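You operate a simulated robot arm through the tools that you are given. There is no shell and no other tool.

Carry out the task below with a simulated two-armed robot. There is one attempt and no reset: what you move stays moved.

JOB
Prime the air out of the fuel and set the stop lever to RUN.
Fine: fuel valve and fuel vent screw open, pump the primer till no foam shows, vent closed, lever last; the valve stays open. The engine stays isolated; spill nothing. Where these are worked on the way, their far stop is far enough and under half their travel is too little: fuel vent screw.

The check looks at the end state, three seconds after you hand in, the way a careful person would. Anything else that was tipped, shoved, dropped, spilled or broken makes it a failure.

ROBOT AND FRAMES
Two 7-joint arms with two-finger grippers on one trunk that stands fixed in place. Base frame: the origin is at the foot of the trunk, x ahead of it, y to its left, z up. Readings come in m, degrees, newtons and seconds.
The left shoulder is at [0.07, 0.139, 1.18], the right one opposite. With the tool pointing down near the work surface each hand reaches from about 0.1 to 0.72 m from the base axis, measured 20 degrees to its own side. Payload 3.43 kg a hand.
The tool frame of a hand sits at the grasp point between the pads (the TCP): z along the fingers, y along the line on which they close. The tips reach 0.03 m beyond it. The gripper opens to 0.104 m. The gripper's body begins 0.057 m behind the TCP.
Orientation is that of the tool frame in the base frame, as a unit quaternion [x, y, z, w]. With the fingers straight down and closing along the base's y, the tool's x points along the base's -x, its y along +y and its z along -z.

CONTROLS
- The arms move only by the tool arm_command. It takes "left_targets", "right_targets" or both (then of equal length, played together; a hand with none holds still); each is a list of rows, each a list of 7 numbers: the shift along the base's x, y, z in mm, then the turn, a rotation vector about the base's x, y, z in degrees, then the opening in per cent of the stroke, from 0 (shut) to 100 (fully open). In form: [[x, y, z, rx, ry, rz, jaw], ...]. A call has 1 to 20 rows; each row shifts and turns the commanded pose from where the row before left it. A row lasts 0.2 s, in which the tool goes at most 0.05 m and 8.6 degrees; a call with a longer step from one row to the next is refused whole, and so is a gripper value outside its range. A pose out of reach is approached as far as the arm can. The call stops where the force on the tool passes 40 N (or 10 N more than at its start, if that is more) or the arm is blocked; 0.2 s more then pass. The fingers move at their own pace (about 0.045 m/s each) and stop on an object; they squeeze with about 43 N. The grip force told is the motor's: it shows also when the fingers shut on nothing. Time passes only in rows, and 0.2 s behind the last, so rows that do not move let the fingers close. It gives the time, the measured TCP pose, the force on the tool (base axes), the opening and the grip force at its end, in the units of the frame above (readings bear some noise), with the torque about the TCP (base axes, N m) and any sound that the robot's microphone picked up.
- Cameras (640 x 400 px; columns grow to the right, rows downward): "scene" is now at [0.1203, -0.041, 1.3966]; the picture's right is [-0.51, -0.86, 0.00], its down [-0.60, 0.35, -0.72] and it looks along [0.62, -0.36, -0.70] (base axes); focal length 232 px, centre (320, 200). "left" rides on the left gripper at [0.067, -0.018, -0.09] in its tool frame; the picture's right is [0.25, 0.97, 0.00], its down [-0.73, 0.19, -0.66] and it looks along [-0.64, 0.17, 0.75] (tool axes); focal length 218 px, centre (320, 200). "right" rides on the right gripper at [0.067, 0.018, -0.09] in its tool frame; the picture's right is [-0.25, 0.97, 0.00], its down [-0.73, -0.19, -0.66] and it looks along [-0.64, -0.17, 0.75] (tool axes); focal length 218 px, centre (320, 200). There is no depth. A picture from a camera that has moved, and an enlarged one, comes with that camera's place and axes in the base frame and with its lens.
- get_image(camera): a new picture of that camera. The clock stands still meanwhile.
- slide_trunk(by): slides the trunk up (or, below 0, down) by that many m; the arms and the scene camera ride with it, the base frame stays. It gives what a move gives, with no picture.
- pan_tilt(pan, tilt): turns the head with the scene camera to pan (to the left, within 86 degrees either way) and tilt (down, from -29 to 69), counted from straight ahead of the robot. It gives what a move gives.
- zoom(camera, box): a new picture of the part [left, top, right, bottom] of that camera's present view, enlarged. The clock stands still meanwhile.
- hand_in(): hands the job in; it is judged then, once.

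Places have to be worked out from the pictures, the camera data and where the tool is seen. Open the grippers and draw the arms clear of the work before you hand the job in, unless the task says otherwise.

The tools are called after "Call:" as a command line: name --argument value ..., lists and objects as JSON in quotes. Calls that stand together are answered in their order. arm_command: Moves the arms, as the interface text tells. Its arguments: {"type":"object","properties":{"left_targets":{"type":"array"},"right_targets":{"type":"array"}},"required":[]} The other tools are called the same way: slide_trunk (by) slides the trunk up or down; pan_tilt (pan, tilt) turns the head that bears the scene camera; get_image (camera) takes a picture; zoom (camera, box) takes an enlarged picture of a part of a camera's view; hand_in () hands the job in.

At the start:

```text
clock: 0.0
left_tool_pos: [0.5138, -0.0262, 1.1566]
left_tool_rot: [0.0, 1.0, 0.0, 0.0]
left_ft_force: [-0.2, -0.6, 0.6]
left_moment: [0.0, 0.0, 0.02]
left_grip_width: 0.1038
left_finger_force: 0.0
right_tool_pos: [0.3461, -0.3906, 1.12]
right_tool_rot: [0.0, 1.0, 0.0, 0.0]
right_ft_force: [0.4, -0.6, 0.3]
right_moment: [0.01, 0.0, 0.01]
right_grip_width: 0.1039
right_finger_force: 0.0
trunk travel left (down, up): [-0.675, 0.265]
head pan, tilt: [-30.5, 44.1]
```

scene: 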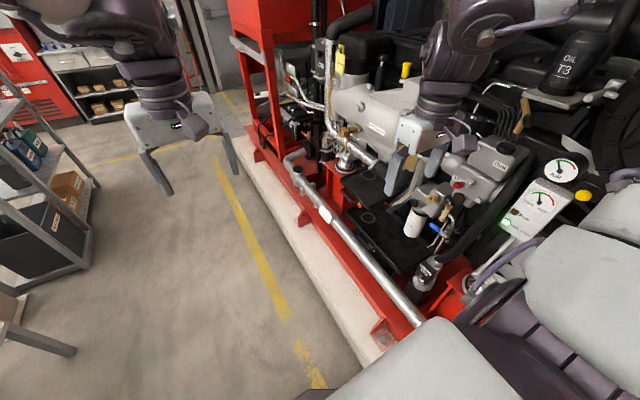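
right: 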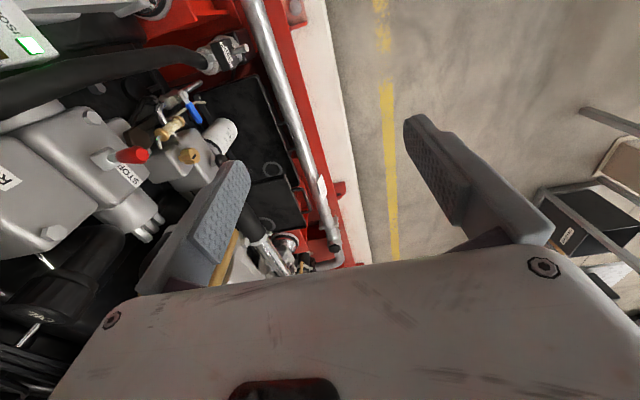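
left: 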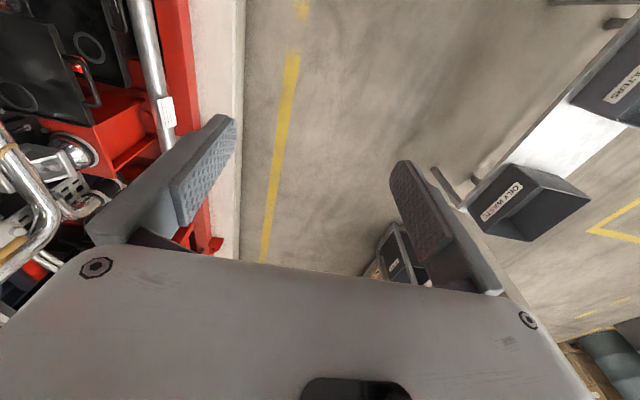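

The scene shows an engine on a red skid, with a fuel filter, a blue-handled valve and a brass part near a "STOP" label. I'll enlarge these areas to identify the parts.

Call:
zoom --camera "scene" --box '[380, 140, 540, 300]'

Call:
zoom --camera "right" --box '[60, 60, 300, 210]'

Call:
zoom --camera "scene" --box '[260, 40, 440, 180]'

```text
2.50 times, centred on (460, 220) of scene
camera zoom: at [0.1203, -0.041, 1.3966], right [-0.51, -0.86, 0.0], down [-0.6, 0.35, -0.72], along [0.62, -0.36, -0.7], focal length 580 px, centre (-30, 150)
```

zoom: 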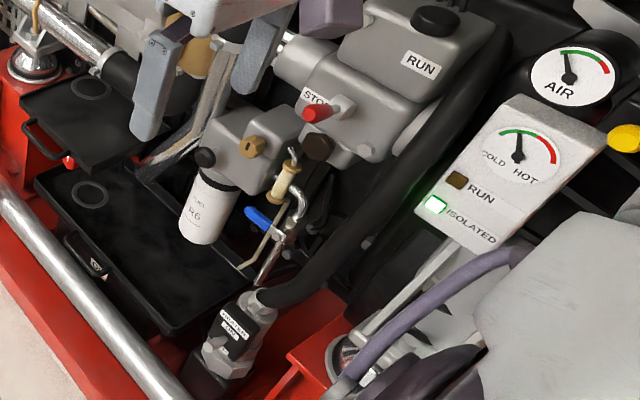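

```text
2.67 times, centred on (180, 135) of right
camera zoom: at [0.2788, -0.3726, 1.21], right [0.25, 0.97, 0.0], down [0.73, -0.19, 0.66], along [0.64, -0.17, -0.75], focal length 582 px, centre (693, 373)
```

zoom: 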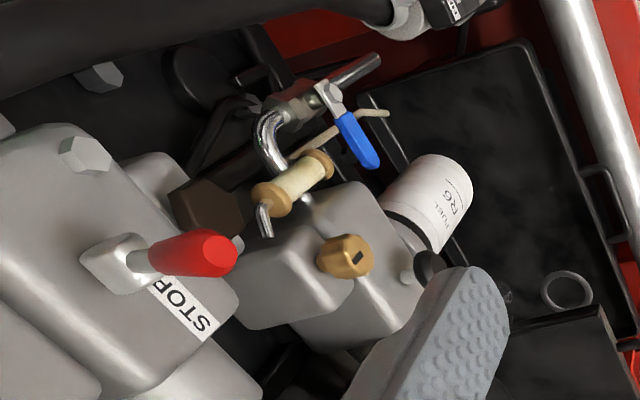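

```text
2.86 times, centred on (350, 110) of scene
camera zoom: at [0.1203, -0.041, 1.3966], right [-0.51, -0.86, 0.0], down [-0.6, 0.35, -0.72], along [0.62, -0.36, -0.7], focal length 663 px, centre (234, 457)
```

zoom: 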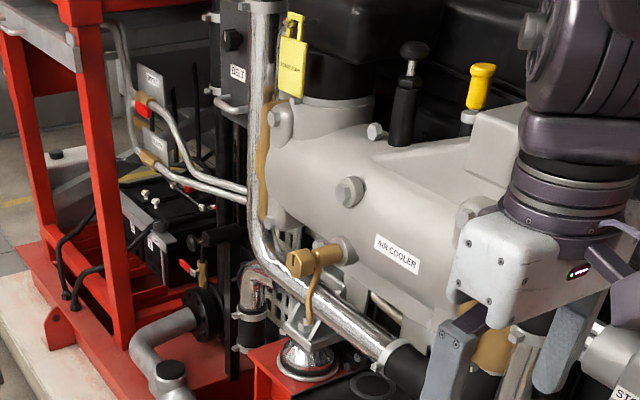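

The fuel head seems to carry a brass slotted vent screw at about (0.43, -0.69, 0.82), with a black primer knob, a sight glass and a blue-handled valve beside it. I'll turn the head toward it for a less distorted look.

Call:
pan_tilt --pan -58 --tilt 40

Call:
get_image --camera "scene"

```text
clock: 0.9
left_tool_pos: [0.5157, -0.0243, 1.1558]
left_tool_rot: [0.0, 1.0, 0.0, -0.001]
left_ft_force: [0.0, 0.5, -0.1]
left_moment: [-0.04, -0.02, 0.01]
left_grip_width: 0.1043
left_finger_force: 0.1
right_tool_pos: [0.3458, -0.3909, 1.1189]
right_tool_rot: [0.001, 1.0, 0.0, 0.0]
right_ft_force: [-0.5, 0.3, 0.0]
right_moment: [0.01, -0.01, -0.01]
right_grip_width: 0.104
right_finger_force: 0.0
trunk travel left (down, up): [-0.675, 0.265]
head pan, tilt: [-58.0, 40.0]
```

```text
taken
camera scene: at [0.0947, -0.0714, 1.4025], right [-0.85, -0.53, 0.0], down [-0.34, 0.55, -0.77], along [0.41, -0.65, -0.64], focal length 232 px, centre (320, 200)
```

scene: 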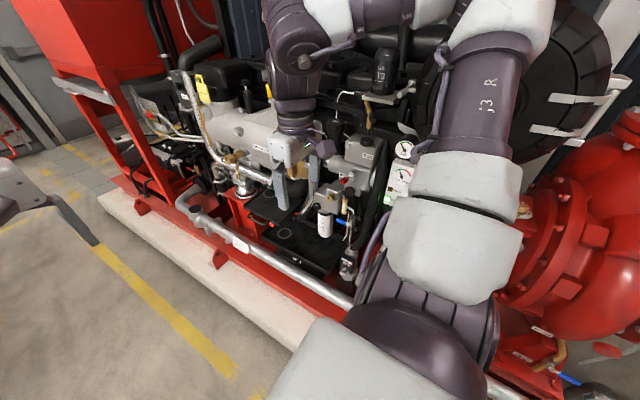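

The head now faces the fuel parts; I enlarge them, along with the neighbouring blue and red handles.

Call:
zoom --camera "scene" --box '[290, 140, 420, 290]'

Call:
zoom --camera "scene" --box '[120, 60, 300, 240]'

Call:
zoom --camera "scene" --box '[490, 250, 640, 400]'

```text
2.67 times, centred on (355, 215) of scene
camera zoom: at [0.0947, -0.0714, 1.4025], right [-0.85, -0.53, 0.0], down [-0.34, 0.55, -0.77], along [0.41, -0.65, -0.64], focal length 619 px, centre (227, 160)
```

zoom: 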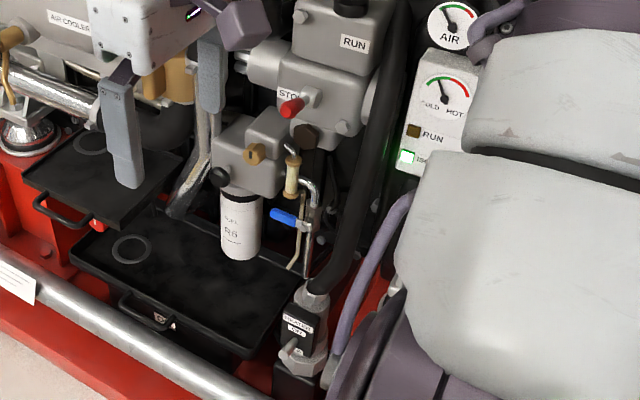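

```text
2.22 times, centred on (210, 150) of scene
camera zoom: at [0.0947, -0.0714, 1.4025], right [-0.85, -0.53, 0.0], down [-0.34, 0.55, -0.77], along [0.41, -0.65, -0.64], focal length 516 px, centre (564, 311)
```

zoom: 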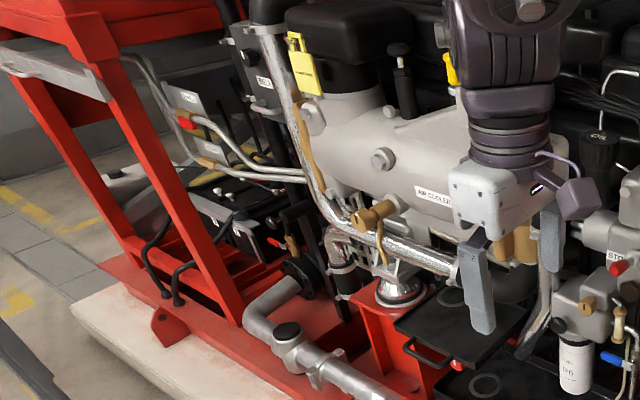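

```text
2.67 times, centred on (565, 325) of scene
camera zoom: at [0.0947, -0.0714, 1.4025], right [-0.85, -0.53, 0.0], down [-0.34, 0.55, -0.77], along [0.41, -0.65, -0.64], focal length 619 px, centre (-333, -133)
```

zoom: 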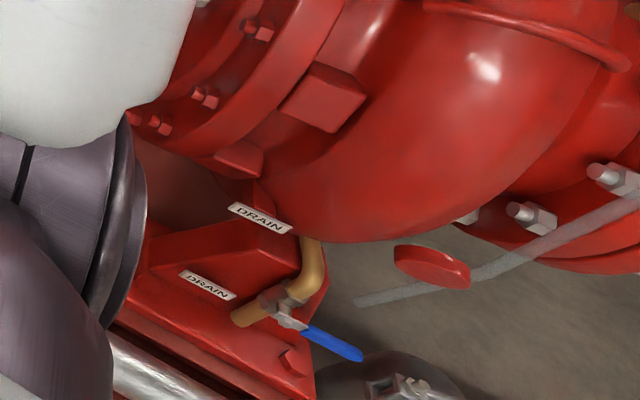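

There are several valves: a blue handle near the sight glass and a red one on the lines under the red tank, each with a label plate. I enlarge those to tell which is the fuel valve.

Call:
zoom --camera "scene" --box '[150, 80, 210, 130]'

Call:
zoom --camera "scene" --box '[310, 170, 370, 230]'

Call:
zoom --camera "right" --box '[140, 70, 250, 170]'

Call:
zoom --camera "scene" --box '[180, 140, 260, 200]'

```text
8.00 times, centred on (180, 105) of scene
camera zoom: at [0.0947, -0.0714, 1.4025], right [-0.85, -0.53, 0.0], down [-0.34, 0.55, -0.77], along [0.41, -0.65, -0.64], focal length 1857 px, centre (1440, 960)
```

zoom: 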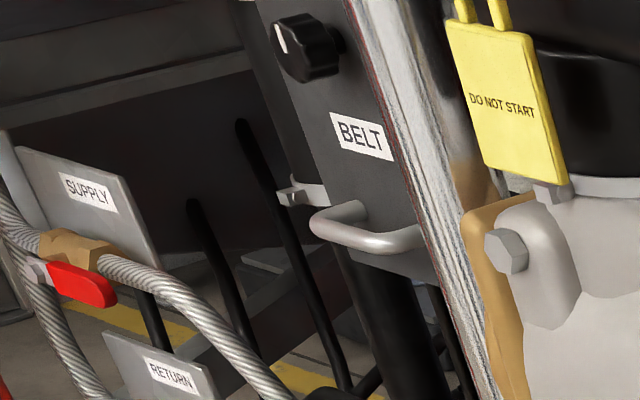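

```text
6.67 times, centred on (340, 200) of scene
camera zoom: at [0.0947, -0.0714, 1.4025], right [-0.85, -0.53, 0.0], down [-0.34, 0.55, -0.77], along [0.41, -0.65, -0.64], focal length 1547 px, centre (187, 200)
```

zoom: 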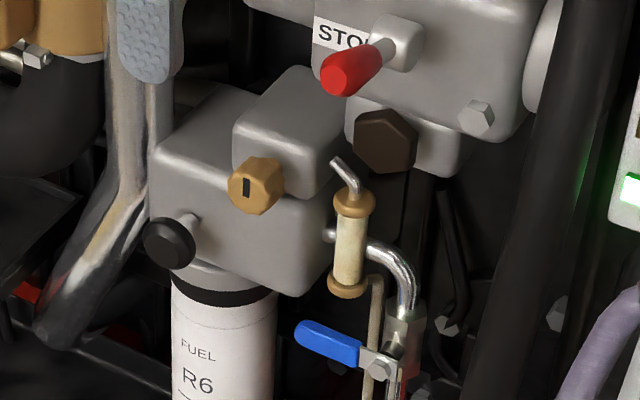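

```text
4.00 times, centred on (195, 120) of right
camera zoom: at [0.2788, -0.3726, 1.2101], right [0.25, 0.97, 0.0], down [0.73, -0.19, 0.66], along [0.64, -0.17, -0.75], focal length 873 px, centre (820, 520)
```

zoom: 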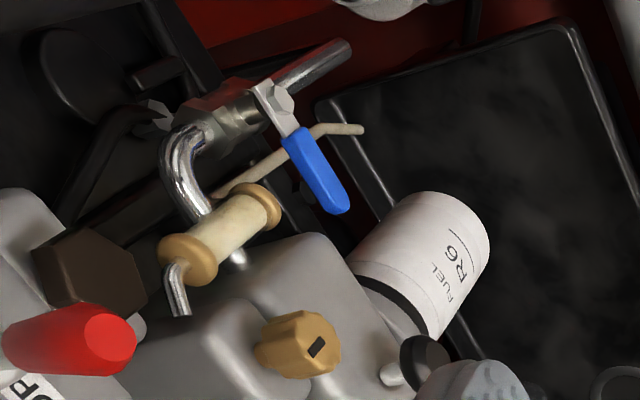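

```text
6.67 times, centred on (220, 170) of scene
camera zoom: at [0.0947, -0.0714, 1.4025], right [-0.85, -0.53, 0.0], down [-0.34, 0.55, -0.77], along [0.41, -0.65, -0.64], focal length 1547 px, centre (987, 400)
```

zoom: 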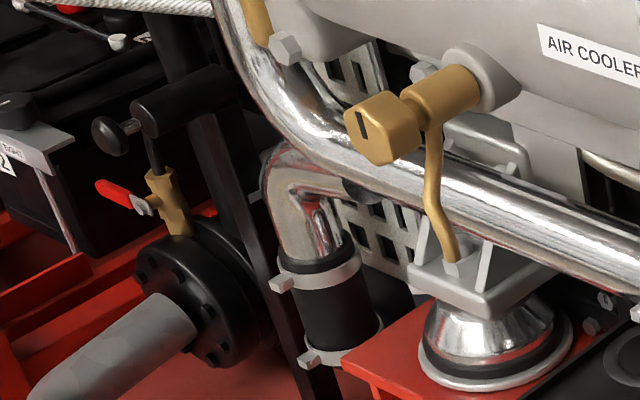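

The blue handle labelled near the "FUEL R6" filter sits across its pipe, so it is shut, and the SUPPLY handle lies along its hose. The engine face is parallel to x and faces +y. I turn the right hand to point at -y with its camera aimed at the fuel parts, staying in free space.

Call:
arm_command --right_targets '[[0, 0, 0, -8.2, 0, 0, 50], [0, 0, 0, -8.2, 0, 0, 50], [0, 0, 0, -8.2, 0, 0, 50], [0, 0, 0, -8.2, 0, 0, 50], [0, 0, 0, -8.2, 0, 0, 50], [0, 0, 0, -8.2, 0, 0, 50], [0, 0, 0, -8.2, 0, 0, 50], [0, 0, 0, -8.2, 0, 0, 50], [0, 0, 0, -8.2, 0, 0, 50], [0, 0, 0, -8.2, 0, 0, 50], [0, 0, 0, -8, 0, 0, 50]]'

Call:
get_image --camera "right"

Call:
get_image --camera "scene"

```text
clock: 3.3
left_tool_pos: [0.516, -0.0255, 1.1561]
left_tool_rot: [0.0, 1.0, 0.0, 0.0]
left_ft_force: [0.5, 0.0, -0.6]
left_moment: [-0.01, 0.01, -0.03]
left_grip_width: 0.1041
left_finger_force: 0.0
right_tool_pos: [0.3272, -0.4282, 1.1008]
right_tool_rot: [0.0, 0.94, -0.342, 0.003]
right_ft_force: [0.2, 0.1, -0.1]
right_moment: [0.0, 0.0, -0.01]
right_grip_width: 0.0522
right_finger_force: 0.1
right hand out of reach, approached as far as the arm can: row 5, 6, 7, 8, 9, 10, 11
trunk travel left (down, up): [-0.675, 0.265]
head pan, tilt: [-58.0, 40.0]
```

```text
taken
camera right: at [0.2613, -0.3562, 1.1593], right [0.25, 0.74, -0.62], down [0.73, 0.28, 0.63], along [0.64, -0.61, -0.47], focal length 218 px, centre (320, 200)
```

right: 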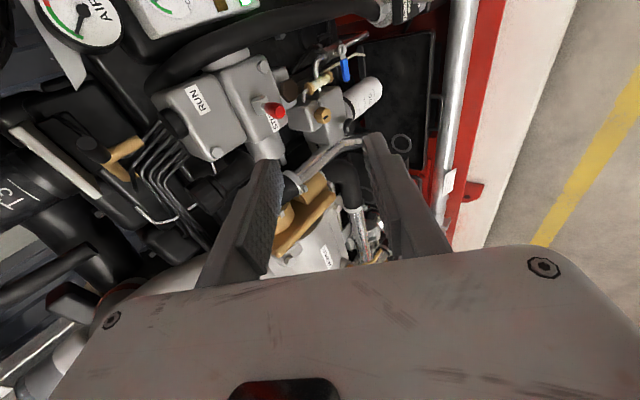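

```text
taken
camera scene: at [0.0945, -0.0717, 1.4025], right [-0.85, -0.53, 0.0], down [-0.34, 0.55, -0.77], along [0.41, -0.65, -0.64], focal length 232 px, centre (320, 200)
```

scene: 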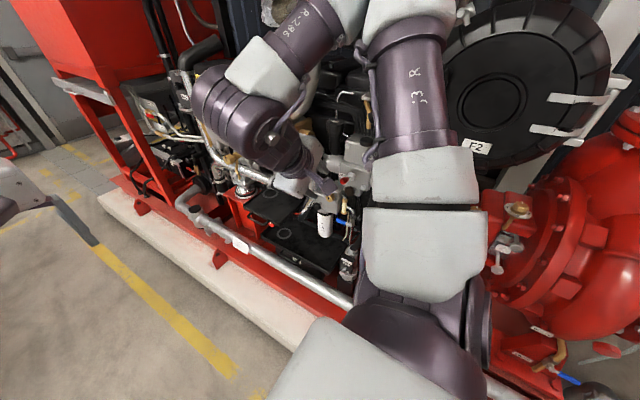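

The turn was limited at about 40 degrees here because the wrist sits too near the shoulder. The new view does give a baseline, so I enlarge the fuel parts from it.

Call:
zoom --camera "right" --box '[240, 20, 400, 160]'

Call:
zoom --camera "right" --box '[20, 0, 280, 180]'

```text
2.86 times, centred on (320, 90) of right
camera zoom: at [0.2613, -0.3562, 1.1593], right [0.25, 0.74, -0.62], down [0.73, 0.28, 0.63], along [0.64, -0.61, -0.47], focal length 624 px, centre (320, 514)
```

zoom: 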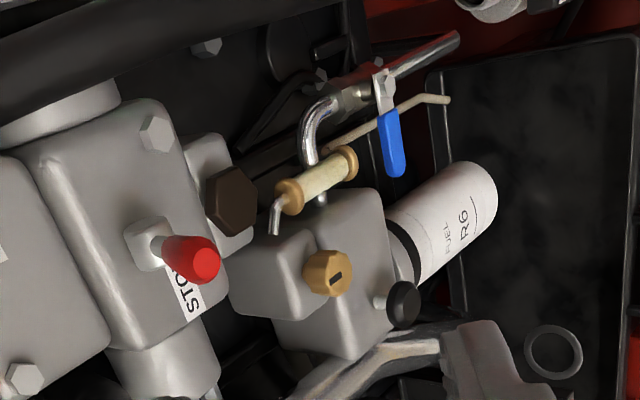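

```text
2.22 times, centred on (150, 90) of right
camera zoom: at [0.2613, -0.3562, 1.1593], right [0.25, 0.74, -0.62], down [0.73, 0.28, 0.63], along [0.64, -0.61, -0.47], focal length 485 px, centre (698, 444)
```

zoom: 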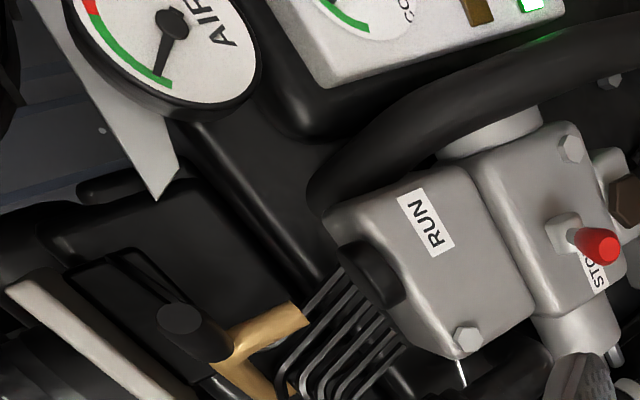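

The sight lines from both cameras are nearly parallel, putting the vent around (0.41–0.43, -0.65…-0.69, 0.82–0.86). I need a lower, more sideways view, so I bring the right hand down and slightly toward the engine in free air.

Call:
arm_command --right_targets '[[-6, -15, -28, 0, 0, 0, 50], [-6, -15, -28, 0, 0, 0, 50], [-6, -15, -28, 0, 0, 0, 50], [-6, -15, -28, 0, 0, 0, 50], [-6, -15, -28, 0, 0, 0, 50], [0, -15, -30, 0, 0, 0, 50]]'

Call:
get_image --camera "right"

Call:
get_image --camera "scene"

```text
clock: 4.7
left_tool_pos: [0.5159, -0.0272, 1.1555]
left_tool_rot: [0.0, 1.0, 0.001, -0.001]
left_ft_force: [0.0, -0.4, -0.3]
left_moment: [0.03, 0.01, 0.0]
left_grip_width: 0.104
left_finger_force: 0.0
right_tool_pos: [0.2998, -0.5211, 0.9294]
right_tool_rot: [0.0, 0.939, -0.343, 0.003]
right_ft_force: [0.7, 0.1, 0.0]
right_moment: [-0.01, 0.01, 0.0]
right_grip_width: 0.052
right_finger_force: 0.0
trunk travel left (down, up): [-0.675, 0.265]
head pan, tilt: [-58.0, 40.0]
```

```text
taken
camera right: at [0.2314, -0.4484, 0.9872], right [0.25, 0.74, -0.62], down [0.73, 0.28, 0.63], along [0.64, -0.61, -0.47], focal length 218 px, centre (320, 200)
```

right: 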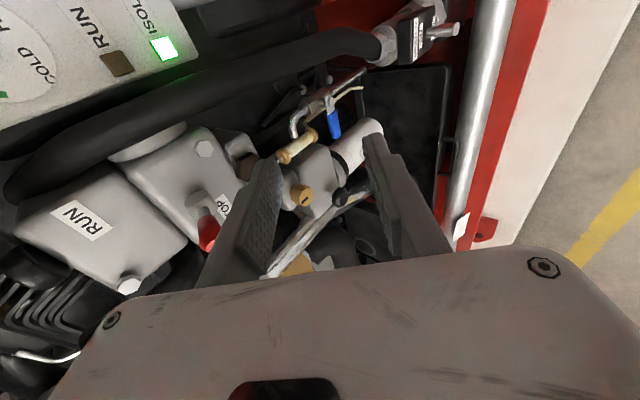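

```text
taken
camera scene: at [0.0956, -0.073, 1.4024], right [-0.85, -0.53, 0.0], down [-0.34, 0.55, -0.77], along [0.41, -0.65, -0.64], focal length 232 px, centre (320, 200)
```

scene: 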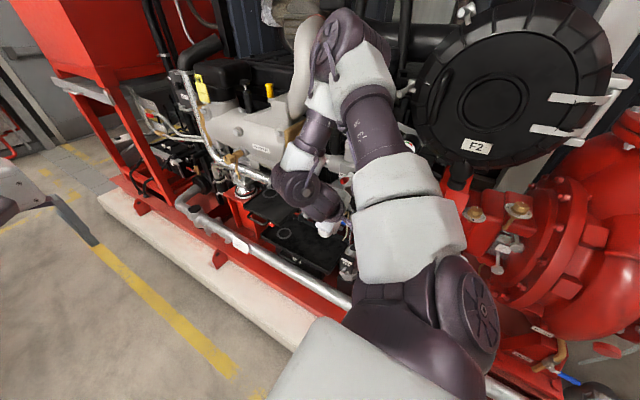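

The pose holds at 40 degrees tilt at (0.300, -0.521, 0.929). I enlarge the fuel parts for triangulation.

Call:
zoom --camera "right" --box '[180, 60, 400, 260]'

```text
2.00 times, centred on (290, 160) of right
camera zoom: at [0.2314, -0.4484, 0.9872], right [0.25, 0.74, -0.62], down [0.73, 0.28, 0.63], along [0.64, -0.61, -0.47], focal length 436 px, centre (380, 280)
```

zoom: 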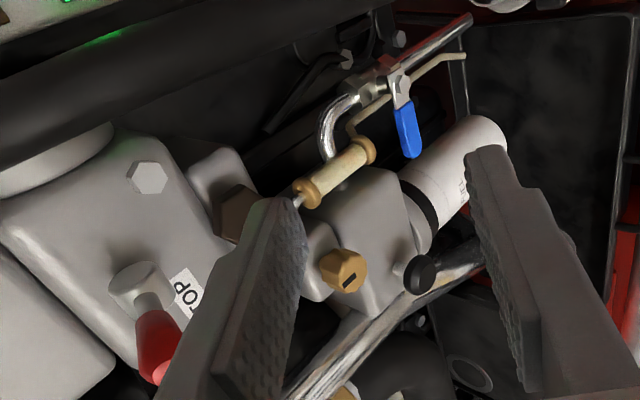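

The vent screw face comes out at about (0.413, -0.65, 0.858), the primer knob at (0.467, -0.645, 0.797) with its stem along y, the valve handle from a pivot at (0.335, -0.67, 0.745) toward +x, and the red lever tip at roughly (0.357, -0.64, 0.967). I finish turning the hand to point at -y, standing off at y = -0.50.

Call:
arm_command --right_targets '[[0, 5, -10, -8.4, 0, 0, 50], [0, 5, -10, -8.4, 0, 0, 50], [0, 5, -10, -8.4, 0, 0, 50], [0, 5, -10, -8.4, 0, 0, 50], [0, 0, -10, -8.4, 0, 0, 50], [0, 0, 0, -8, 0, 0, 50]]'

Call:
get_image --camera "right"

Call:
get_image --camera "scene"

```text
clock: 5.8
left_tool_pos: [0.5178, -0.0237, 1.1537]
left_tool_rot: [0.0, 1.0, -0.001, -0.002]
left_ft_force: [-0.5, 0.7, -0.3]
left_moment: [0.02, 0.03, -0.01]
left_grip_width: 0.104
left_finger_force: 0.0
right_tool_pos: [0.3677, -0.6313, 0.9702]
right_tool_rot: [-0.004, 0.801, -0.599, 0.012]
right_ft_force: [10.0, 21.5, -17.6]
right_moment: [0.21, 0.01, 0.08]
right_grip_width: 0.0346
right_finger_force: 0.0
right hand out of reach, approached as far as the arm can: row 1, 2, 3, 4, 5
trunk travel left (down, up): [-0.675, 0.265]
head pan, tilt: [-58.0, 40.0]
stopped in row 5 (right hand): the force on the tool passed its limit at 58 N (the readings are from after the stop); the commanded pose is now the measured one
```

```text
taken
camera right: at [0.2984, -0.5398, 0.9781], right [0.26, 0.28, -0.92], down [0.71, 0.59, 0.38], along [0.65, -0.76, -0.05], focal length 218 px, centre (320, 200)
```

right: 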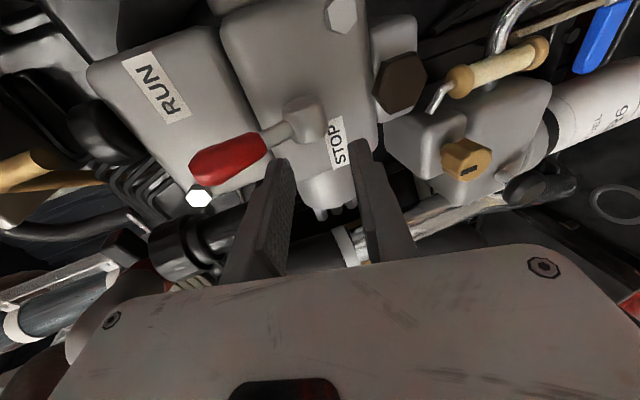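

```text
taken
camera scene: at [0.0979, -0.068, 1.402], right [-0.85, -0.53, 0.0], down [-0.34, 0.54, -0.77], along [0.41, -0.65, -0.64], focal length 232 px, centre (320, 200)
```

scene: 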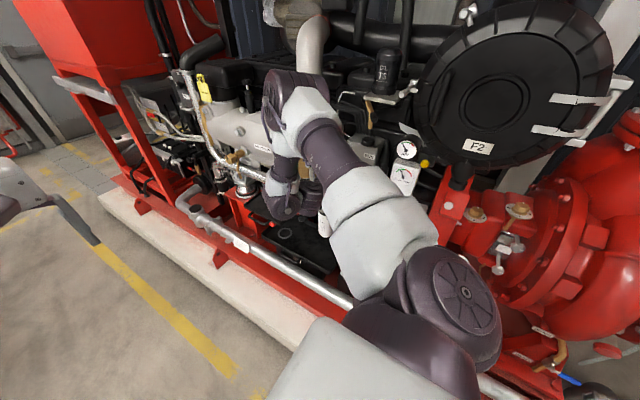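

The reach limit dragged the hand forward and it touched the lever block with 58 N. I need to see what is in contact before moving.

Call:
zoom --camera "right" --box '[180, 80, 420, 280]'

Call:
zoom --camera "scene" --box '[260, 120, 440, 260]'

```text
2.00 times, centred on (300, 180) of right
camera zoom: at [0.2984, -0.5398, 0.9781], right [0.26, 0.28, -0.92], down [0.71, 0.59, 0.38], along [0.65, -0.76, -0.05], focal length 436 px, centre (360, 240)
```

zoom: 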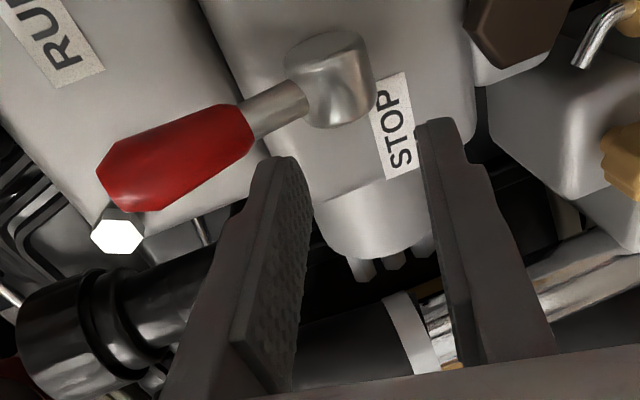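

```text
2.86 times, centred on (350, 190) of scene
camera zoom: at [0.0979, -0.068, 1.402], right [-0.85, -0.53, 0.0], down [-0.34, 0.54, -0.77], along [0.41, -0.65, -0.64], focal length 663 px, centre (234, 229)
```

zoom: 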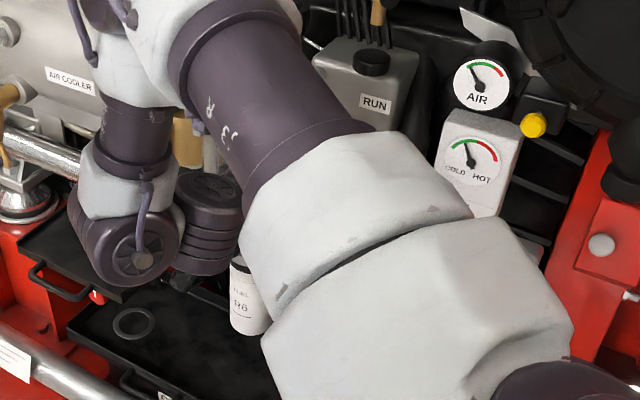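

The upper finger has pushed the red stop lever up from STOP (it stuck out toward +y) so that it now points up, so I will have to set it back. The contact pushes the tool toward +y and down, so I withdraw along the reverse of the path I came by.

Call:
arm_command --right_targets '[[-12, 24, -10, 6, 0, 0, 40], [-14, 24, -8, 7, 0, 0, 40], [-14, 24, -8, 7, 0, 0, 40], [-14, 24, -8, 7, 0, 0, 40], [-14, 24, -8, 7, 0, 0, 40]]'

Call:
get_image --camera "right"

```text
clock: 7.0
left_tool_pos: [0.514, -0.0262, 1.1577]
left_tool_rot: [0.0, 1.0, -0.001, 0.0]
left_ft_force: [-1.0, 0.3, -0.4]
left_moment: [0.04, 0.02, 0.01]
left_grip_width: 0.1039
left_finger_force: 0.1
right_tool_pos: [0.2923, -0.512, 0.9307]
right_tool_rot: [0.0, 0.94, -0.341, 0.009]
right_ft_force: [0.2, 0.5, -0.1]
right_moment: [0.02, 0.0, 0.0]
right_grip_width: 0.0416
right_finger_force: 0.0
trunk travel left (down, up): [-0.675, 0.265]
head pan, tilt: [-58.0, 40.0]
```

```text
taken
camera right: at [0.2242, -0.441, 0.9876], right [0.26, 0.74, -0.62], down [0.72, 0.28, 0.64], along [0.65, -0.61, -0.46], focal length 218 px, centre (320, 200)
```

right: 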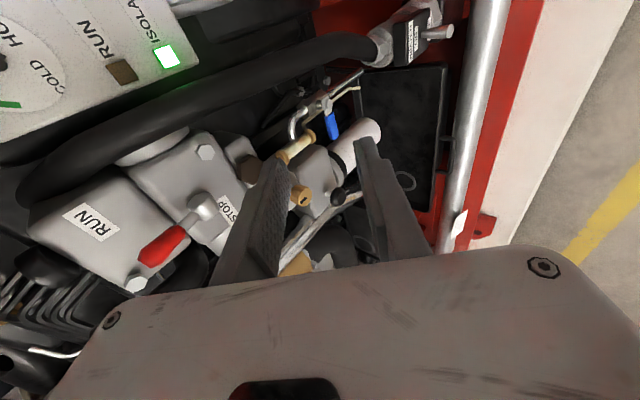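

The hand is clear. I enlarge the lever to compare it with its original position.

Call:
zoom --camera "right" --box '[40, 120, 280, 300]'

Call:
zoom --camera "scene" --box '[260, 120, 440, 260]'

```text
2.22 times, centred on (160, 210) of right
camera zoom: at [0.2242, -0.441, 0.9876], right [0.26, 0.74, -0.62], down [0.72, 0.28, 0.64], along [0.65, -0.61, -0.46], focal length 485 px, centre (676, 178)
```

zoom: 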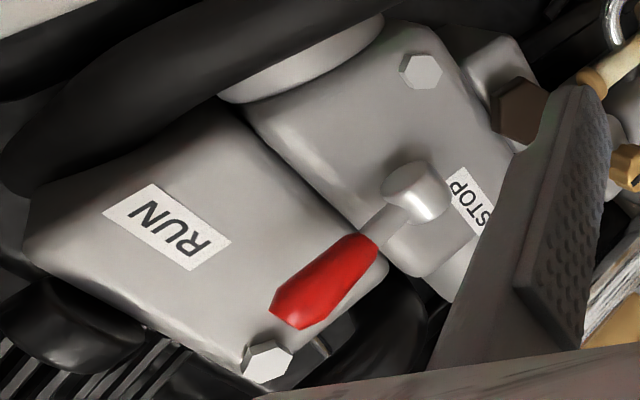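

```text
2.86 times, centred on (350, 190) of scene
camera zoom: at [0.0938, -0.0713, 1.4026], right [-0.85, -0.53, 0.0], down [-0.34, 0.55, -0.77], along [0.41, -0.65, -0.64], focal length 663 px, centre (234, 229)
```

zoom: 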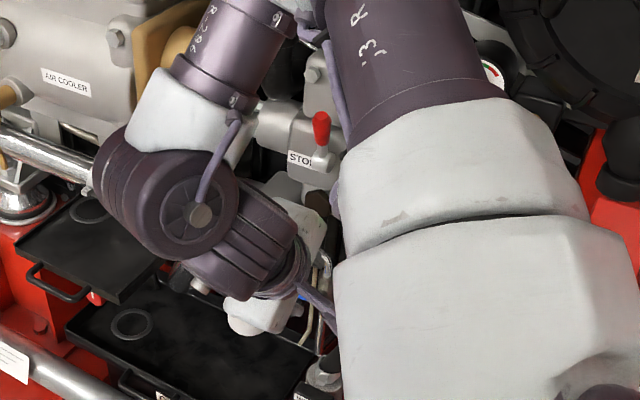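

The lever now stands vertical, pivoting about an axis parallel to x, with the boss near (0.35, -0.678, 0.962) and the tip near z = 1.025. I will set it back to STOP before priming. First I raise the hand, point it straight down and yaw it -90° so the fingers close along x with the camera on my side.

Call:
arm_command --right_targets '[[0, 15, 36, 8, 0, 0, 45], [0, 15, 36, 8, 0, 0, 45], [0, 15, 36, 8, 0, 0, 45], [0, 15, 36, 8, 0, 0, 45], [0, 15, 36, 8, 0, 0, 45], [5, 0, 0, 0, 0, -8.2, 45], [5, 0, 0, 0, 0, -8.2, 45], [5, 0, 0, 0, 0, -8.2, 45], [5, 0, 0, 0, 0, -8.2, 45], [5, 0, 0, 0, 0, -8.2, 45], [5, 0, 0, 0, 0, -8.2, 45], [5, 0, 0, 0, 0, -8.2, 45], [5, 0, 0, 0, 0, -8.2, 45], [5, 0, 0, 0, 0, -8.2, 45], [5, 0, 0, 0, 0, -8.2, 45], [5, 0, 0, 0, 0, -8, 45]]'

Call:
get_image --camera "right"

Call:
get_image --camera "scene"

```text
clock: 10.4
left_tool_pos: [0.5119, -0.0305, 1.1577]
left_tool_rot: [0.001, 1.0, 0.003, 0.001]
left_ft_force: [0.0, -0.9, 1.1]
left_moment: [0.07, -0.02, -0.02]
left_grip_width: 0.1042
left_finger_force: 0.0
right_tool_pos: [0.4203, -0.5422, 1.2157]
right_tool_rot: [0.71, 0.705, -0.002, 0.005]
right_ft_force: [-0.2, -0.6, -0.7]
right_moment: [0.05, -0.07, -0.02]
right_grip_width: 0.0466
right_finger_force: 0.2
right hand out of reach, approached as far as the arm can: row 11, 12, 13, 14, 15, 16
trunk travel left (down, up): [-0.675, 0.265]
head pan, tilt: [-58.0, 40.0]
```

```text
taken
camera right: at [0.4382, -0.4742, 1.3053], right [0.97, -0.26, 0.01], down [-0.2, -0.72, 0.66], along [-0.17, -0.64, -0.75], focal length 218 px, centre (320, 200)
```

right: 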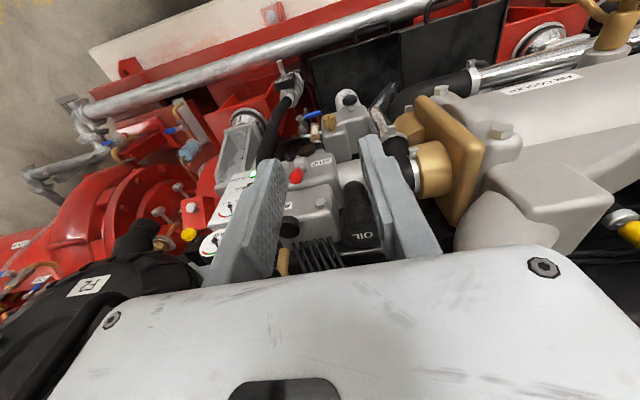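

```text
taken
camera scene: at [0.0912, -0.076, 1.4025], right [-0.85, -0.53, 0.0], down [-0.34, 0.55, -0.76], along [0.41, -0.65, -0.64], focal length 232 px, centre (320, 200)
```

scene: 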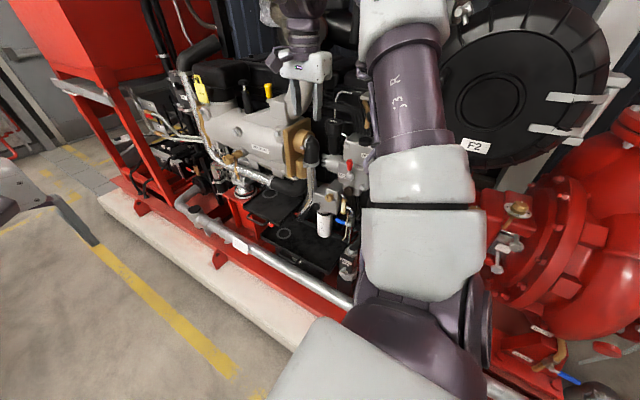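

The hand is now pointing down at (0.420, -0.542, 1.216), fingers closing along x, well above the parts. I enlarge the lever from both cameras to locate it precisely.

Call:
zoom --camera "right" --box '[240, 70, 400, 250]'

Call:
zoom --camera "scene" --box '[310, 130, 390, 230]'

```text
2.22 times, centred on (320, 160) of right
camera zoom: at [0.4382, -0.4742, 1.3053], right [0.97, -0.26, 0.01], down [-0.2, -0.72, 0.66], along [-0.17, -0.64, -0.75], focal length 485 px, centre (320, 289)
```

zoom: 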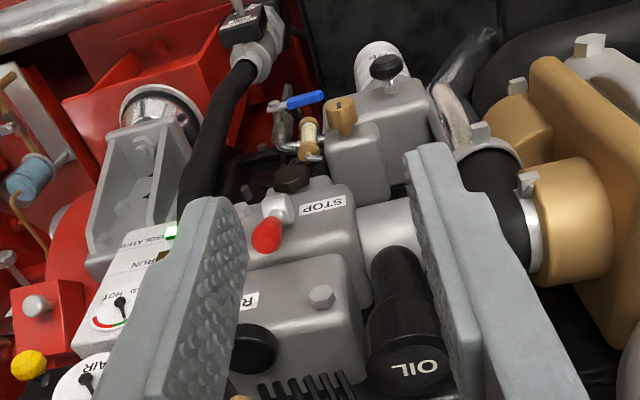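

```text
4.00 times, centred on (350, 180) of scene
camera zoom: at [0.0912, -0.076, 1.4025], right [-0.85, -0.53, 0.0], down [-0.34, 0.55, -0.76], along [0.41, -0.65, -0.64], focal length 928 px, centre (200, 280)
```

zoom: 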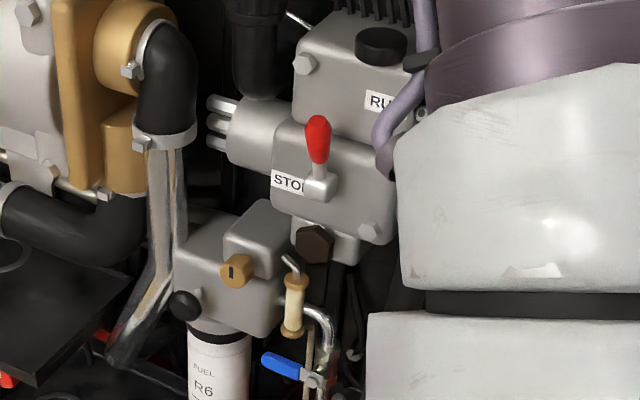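

The lever end is at about (0.352, -0.668, 1.031); originally it was at (0.356, -0.627, 0.968), so it swung roughly 75° up about a pivot near y = -0.687, z = 0.966. I move to a pre-grasp position, tilting the hand 35° so its body leans away from the oil cap.

Call:
arm_command --right_targets '[[-14, -12, -24, -7, 0, 0, 45], [-14, -12, -24, -7, 0, 0, 45], [-14, -12, -24, -7, 0, 0, 45], [-13, -13, -25, -7, 0, 0, 45], [-13, -13, -25, -7, 0, 0, 45]]'

Call:
get_image --camera "right"

Call:
zoom --camera "scene" --box '[270, 80, 430, 240]'

```text
clock: 11.6
left_tool_pos: [0.5139, -0.0283, 1.1562]
left_tool_rot: [0.001, 1.0, 0.001, -0.001]
left_ft_force: [0.1, -1.2, 1.2]
left_moment: [0.03, 0.03, 0.0]
left_grip_width: 0.104
left_finger_force: 0.0
right_tool_pos: [0.355, -0.6965, 1.2323]
right_tool_rot: [0.675, 0.672, -0.217, 0.216]
right_ft_force: [-0.1, -0.6, 0.3]
right_moment: [0.03, -0.02, 0.01]
right_grip_width: 0.047
right_finger_force: 0.1
right hand out of reach, approached as far as the arm can: row 1, 2, 3, 4, 5
trunk travel left (down, up): [-0.675, 0.265]
head pan, tilt: [-58.0, 40.0]
```

```text
taken
camera right: at [0.3728, -0.5891, 1.2664], right [0.97, -0.21, 0.15], down [-0.19, -0.21, 0.96], along [-0.17, -0.96, -0.24], focal length 218 px, centre (320, 200)
```

right: 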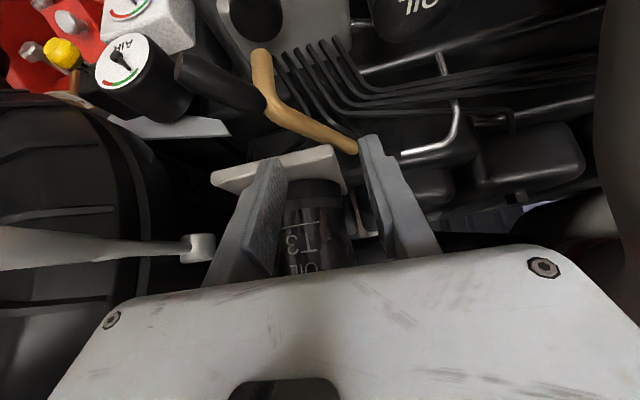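

```text
2.50 times, centred on (350, 160) of scene
camera zoom: at [0.0939, -0.0747, 1.4024], right [-0.85, -0.53, 0.0], down [-0.34, 0.55, -0.76], along [0.41, -0.65, -0.64], focal length 580 px, centre (245, 300)
```

zoom: 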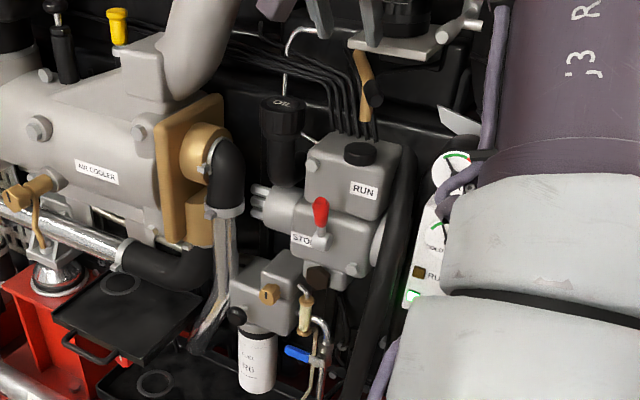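

The arm again drifted (to y = -0.697, z = 1.232) instead of descending: in this posture, with the shoulder low and the elbow out at the side, the joints limit it. Nothing was touched. I reverse that move, then raise the trunk so the arm can hang down more extended.

Call:
arm_command --right_targets '[[13, 31, -3, 7, 0, 0, 45], [13, 31, -3, 7, 0, 0, 45], [13, 31, -3, 7, 0, 0, 45], [13, 31, -3, 7, 0, 0, 45], [13, 31, -3, 7, 0, 0, 45]]'

Call:
slide_trunk --by 0.2

Call:
get_image --camera "scene"

```text
clock: 12.8
left_tool_pos: [0.5158, -0.0257, 1.156]
left_tool_rot: [0.0, 1.0, 0.0, 0.0]
left_ft_force: [-0.1, -0.3, -0.1]
left_moment: [0.03, -0.01, 0.02]
left_grip_width: 0.1041
left_finger_force: 0.0
right_tool_pos: [0.4263, -0.5387, 1.2145]
right_tool_rot: [0.709, 0.706, -0.003, 0.005]
right_ft_force: [0.1, 0.2, -0.3]
right_moment: [-0.01, 0.0, 0.02]
right_grip_width: 0.0472
right_finger_force: 0.1
right hand out of reach, approached as far as the arm can: row 2, 5
trunk travel left (down, up): [-0.675, 0.265]
head pan, tilt: [-58.0, 40.0]
```

```text
clock: 15.0
left_tool_pos: [0.5158, -0.0262, 1.355]
left_tool_rot: [0.001, 1.0, 0.0, 0.0]
left_ft_force: [0.5, -0.3, -0.6]
left_moment: [0.04, -0.01, 0.0]
left_grip_width: 0.104
left_finger_force: 0.0
right_tool_pos: [0.4255, -0.5387, 1.415]
right_tool_rot: [0.708, 0.706, -0.004, 0.005]
right_ft_force: [-0.5, 0.2, 0.2]
right_moment: [0.01, -0.01, 0.02]
right_grip_width: 0.0469
right_finger_force: 0.0
trunk travel left (down, up): [-0.875, 0.065]
head pan, tilt: [-58.0, 40.0]
```

```text
taken
camera scene: at [0.0947, -0.0716, 1.6025], right [-0.85, -0.53, 0.0], down [-0.34, 0.55, -0.77], along [0.41, -0.65, -0.64], focal length 232 px, centre (320, 200)
```

scene: 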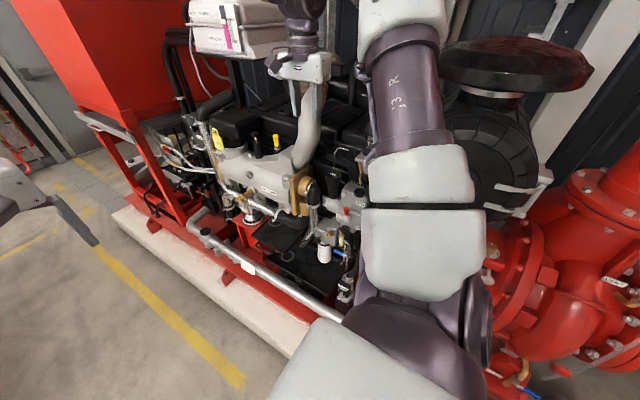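

The shoulder is now at z ≈ 1.38. I lower the right hand in free air to about (0.40, -0.50, 1.12) to test the reach.

Call:
arm_command --right_targets '[[-3, 6, -42, 0, 0, 0, 45], [-3, 6, -42, 0, 0, 0, 45], [-3, 6, -42, 0, 0, 0, 45], [-3, 6, -42, 0, 0, 0, 45], [-3, 6, -42, 0, 0, 0, 45], [-3, 6, -42, 0, 0, 0, 45], [-3, 4, -42, 0, 0, 0, 45]]'

Call:
get_image --camera "scene"

```text
clock: 16.6
left_tool_pos: [0.5161, -0.0275, 1.3554]
left_tool_rot: [0.0, 1.0, 0.0, 0.001]
left_ft_force: [-0.9, -0.5, 0.5]
left_moment: [0.02, 0.01, 0.01]
left_grip_width: 0.1041
left_finger_force: 0.2
right_tool_pos: [0.4391, -0.6033, 1.2786]
right_tool_rot: [0.709, 0.706, -0.004, 0.005]
right_ft_force: [0.0, 0.7, -0.1]
right_moment: [0.01, -0.01, 0.01]
right_grip_width: 0.0467
right_finger_force: 0.1
right hand out of reach, approached as far as the arm can: row 1, 2, 3, 4, 5, 6, 7
trunk travel left (down, up): [-0.875, 0.065]
head pan, tilt: [-58.0, 40.0]
```

```text
taken
camera scene: at [0.095, -0.0734, 1.6025], right [-0.85, -0.53, 0.0], down [-0.34, 0.55, -0.77], along [0.41, -0.65, -0.64], focal length 232 px, centre (320, 200)
```

scene: 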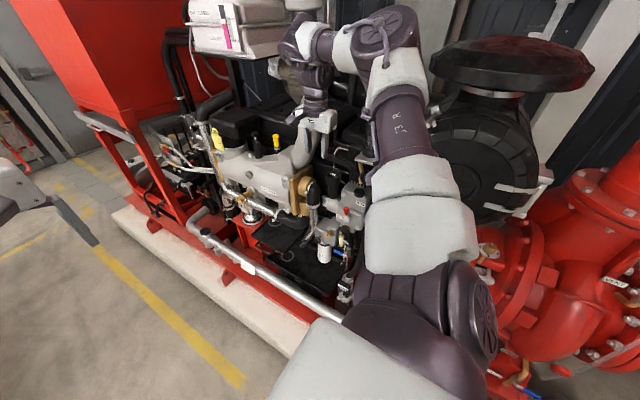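

The elbow is high and out, and the forearm runs along +x; the -90° yaw seems to use up the wrist's range. I undo half the yaw while moving away from the engine to see whether the reach frees up.

Call:
arm_command --right_targets '[[-6, 17, 0, 0, 0, 8, 45], [-6, 17, 0, 0, 0, 8, 45], [-6, 17, 0, 0, 0, 8, 45], [-6, 17, 0, 0, 0, 8, 45], [-6, 17, 0, 0, 0, 8, 45], [-6, 17, 0, 0, 0, 8, 45], [0, 0, -30, 0, 0, 0, 45], [0, 0, -30, 0, 0, 0, 45], [0, 0, -30, 0, 0, 0, 45], [0, 0, -30, 0, 0, 0, 45]]'

```text
clock: 18.8
left_tool_pos: [0.5162, -0.027, 1.355]
left_tool_rot: [0.0, 1.0, 0.0, -0.001]
left_ft_force: [0.7, -0.4, -0.5]
left_moment: [0.04, 0.04, 0.02]
left_grip_width: 0.104
left_finger_force: 0.1
right_tool_pos: [0.4042, -0.5003, 1.1595]
right_tool_rot: [0.36, 0.933, -0.002, 0.007]
right_ft_force: [0.7, -1.2, -1.1]
right_moment: [-0.01, 0.0, -0.01]
right_grip_width: 0.0468
right_finger_force: 0.1
trunk travel left (down, up): [-0.875, 0.065]
head pan, tilt: [-58.0, 40.0]
```

With yaw at -42° the arm reaches everywhere commanded, so the yaw was the limit. Now I return yaw to about 0, lower to z ≈ 1.0 at y ≈ -0.46 and tilt in small steps, stopping short so any drift stays in free air.

Call:
arm_command --right_targets '[[-4, 7, -27, 0, 0, 8.3, 45], [-4, 7, -27, 0, 0, 8.3, 45], [-4, 7, -27, 0, 0, 8.3, 45], [-4, 7, -27, 0, 0, 8.3, 45], [-4, 7, -27, 0, 0, 8.3, 45], [0, 0, 0, -8, 0, 0, 45], [0, 0, 0, -8, 0, 0, 45], [0, 0, 0, -8, 0, 0, 45], [0, 0, 0, -8, 0, 0, 45], [0, 0, 0, -8, 0, 0, 45], [0, 0, 0, -8, 0, 0, 45]]'

Call:
get_image --camera "scene"

```text
clock: 21.2
left_tool_pos: [0.5143, -0.0267, 1.357]
left_tool_rot: [0.001, 1.0, 0.002, 0.0]
left_ft_force: [0.1, -0.1, -0.5]
left_moment: [0.03, 0.0, -0.01]
left_grip_width: 0.1038
left_finger_force: 0.0
right_tool_pos: [0.3746, -0.4973, 1.0907]
right_tool_rot: [0.003, 0.914, -0.405, 0.009]
right_ft_force: [-1.2, -0.2, -0.4]
right_moment: [0.02, 0.0, 0.03]
right_grip_width: 0.047
right_finger_force: 0.0
right hand out of reach, approached as far as the arm can: row 9, 10, 11
trunk travel left (down, up): [-0.875, 0.065]
head pan, tilt: [-58.0, 40.0]
```

```text
taken
camera scene: at [0.0934, -0.0731, 1.6025], right [-0.85, -0.53, 0.0], down [-0.34, 0.55, -0.77], along [0.41, -0.65, -0.64], focal length 232 px, centre (320, 200)
```

scene: 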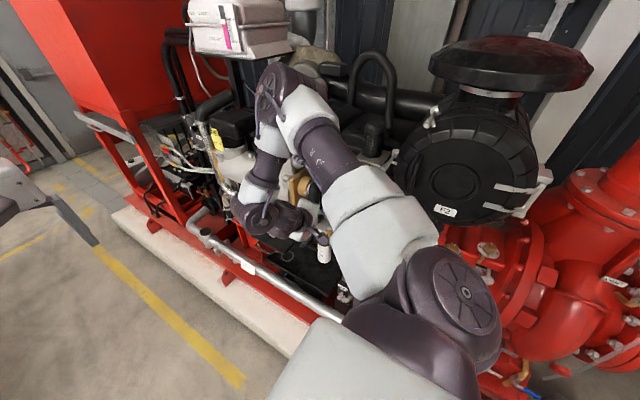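

The forearm hangs straight down here and the wrist stops at 48°. Lower down, the arm is straighter and should allow more tilt, so I go down to z ≈ 0.90 at y ≈ -0.49 and then tilt further.

Call:
arm_command --right_targets '[[0, 0, -38, 0, 0, 0, 45], [0, 0, -38, 0, 0, 0, 45], [0, 0, -38, 0, 0, 0, 45], [0, 0, -38, 0, 0, 0, 45], [0, 0, -38, 0, 0, 0, 45], [0, 5, 0, -7, 0, 0, 45], [0, 5, 0, -7, 0, 0, 45]]'

Call:
get_image --camera "scene"

Call:
get_image --camera "right"

```text
clock: 22.8
left_tool_pos: [0.5159, -0.0252, 1.3545]
left_tool_rot: [0.001, 1.0, 0.0, -0.001]
left_ft_force: [0.5, 0.0, -0.6]
left_moment: [-0.02, -0.03, 0.04]
left_grip_width: 0.1038
left_finger_force: 0.1
right_tool_pos: [0.3788, -0.5602, 1.1327]
right_tool_rot: [0.002, 0.86, -0.511, 0.008]
right_ft_force: [0.0, -0.3, 0.5]
right_moment: [-0.01, -0.02, 0.01]
right_grip_width: 0.0468
right_finger_force: 0.0
right hand out of reach, approached as far as the arm can: row 1, 2, 3, 4, 5, 6, 7
trunk travel left (down, up): [-0.875, 0.065]
head pan, tilt: [-58.0, 40.0]
```

```text
taken
camera scene: at [0.0953, -0.0716, 1.6025], right [-0.85, -0.53, 0.0], down [-0.34, 0.55, -0.77], along [0.41, -0.65, -0.64], focal length 232 px, centre (320, 200)
```

scene: 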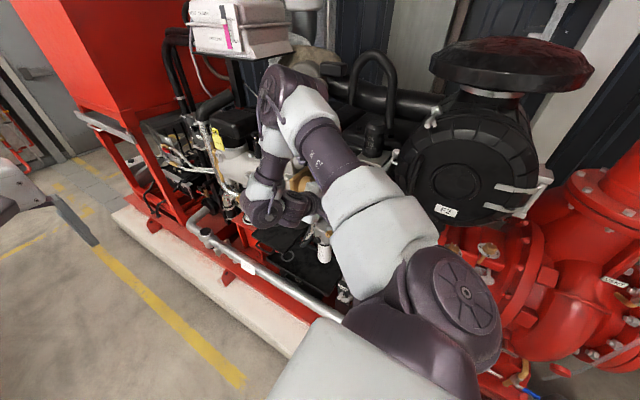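

```text
taken
camera right: at [0.3109, -0.4727, 1.1599], right [0.26, 0.46, -0.85], down [0.72, 0.49, 0.49], along [0.64, -0.74, -0.2], focal length 218 px, centre (320, 200)
```

right: 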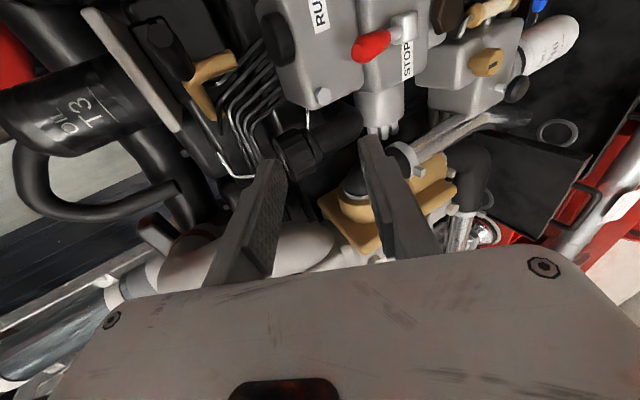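

The wrist can't reach deeper tilts at this roll. I return to pointing down and test the opposite yaw (+90°), which would put the camera on top once the hand is tilted toward -y.

Call:
arm_command --right_targets '[[0, 13, 5, 7.7, 0, 0, 45], [0, 13, 5, 7.7, 0, 0, 45], [0, 13, 5, 7.7, 0, 0, 45], [0, 13, 5, 7.7, 0, 0, 45], [0, 13, 0, 7.7, 0, 0, 45], [0, 13, 0, 7.7, 0, 0, 45], [0, 13, 0, 7.7, 0, 0, 45], [0, 13, 0, 7.7, 0, 0, 45], [0, 0, 0, 0, 0, 8.2, 45], [0, 0, 0, 0, 0, 8.2, 45], [0, 0, 0, 0, 0, 8.2, 45], [0, 0, 0, 0, 0, 8.2, 45], [0, 0, 0, 0, 0, 8.2, 45], [0, 0, 0, 0, 0, 8.2, 45], [0, 0, 0, 0, 0, 8.2, 45], [0, 0, 0, 0, 0, 8.2, 45], [0, 0, 0, 0, 0, 8.2, 45], [0, 0, 0, 0, 0, 8.2, 45], [0, 0, 0, 0, 0, 8, 45]]'

```text
clock: 26.8
left_tool_pos: [0.5168, -0.0252, 1.3558]
left_tool_rot: [0.001, 1.0, -0.001, 0.0]
left_ft_force: [0.2, -0.2, -1.0]
left_moment: [0.0, -0.02, -0.01]
left_grip_width: 0.104
left_finger_force: 0.0
right_tool_pos: [0.3783, -0.4556, 1.1551]
right_tool_rot: [-0.703, 0.711, 0.004, 0.006]
right_ft_force: [-0.6, 0.2, 0.0]
right_moment: [-0.03, -0.01, 0.02]
right_grip_width: 0.0468
right_finger_force: 0.0
trunk travel left (down, up): [-0.875, 0.065]
head pan, tilt: [-58.0, 40.0]
```

Yaw +90° is fully reached with no drift. From here I go down to z ≈ 1.0 and tilt about x in steps.

Call:
arm_command --right_targets '[[4, 0, -38, 0, 0, 0, 45], [4, 0, -38, 0, 0, 0, 45], [4, 0, -38, 0, 0, 0, 45], [4, 0, -38, 0, 0, 0, 45], [0, 0, 0, -8, 0, 0, 45], [0, 0, 0, -8, 0, 0, 45], [0, 0, 0, -8, 0, 0, 45], [0, 0, 0, -8, 0, 0, 45], [0, 0, 0, -8, 0, 0, 45], [0, 0, 0, -8, 0, 0, 45], [0, 0, 0, -8, 0, 0, 45]]'

Call:
get_image --camera "scene"

```text
clock: 29.2
left_tool_pos: [0.5144, -0.0253, 1.3559]
left_tool_rot: [0.0, 1.0, 0.0, -0.001]
left_ft_force: [0.1, -0.3, 0.1]
left_moment: [0.0, 0.02, -0.01]
left_grip_width: 0.1042
left_finger_force: 0.1
right_tool_pos: [0.3777, -0.5173, 1.1179]
right_tool_rot: [-0.625, 0.629, -0.331, -0.322]
right_ft_force: [0.3, -0.1, 0.4]
right_moment: [0.02, 0.02, 0.01]
right_grip_width: 0.0469
right_finger_force: 0.0
right hand out of reach, approached as far as the arm can: row 8, 9, 10, 11
trunk travel left (down, up): [-0.875, 0.065]
head pan, tilt: [-58.0, 40.0]
```

```text
taken
camera scene: at [0.095, -0.071, 1.6025], right [-0.85, -0.53, 0.0], down [-0.34, 0.55, -0.77], along [0.41, -0.65, -0.64], focal length 232 px, centre (320, 200)
```

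scene: 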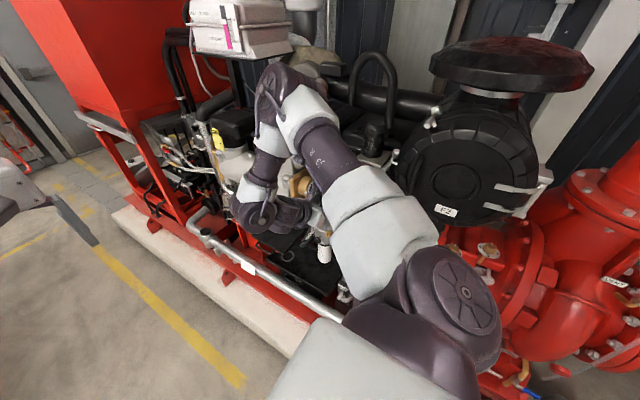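

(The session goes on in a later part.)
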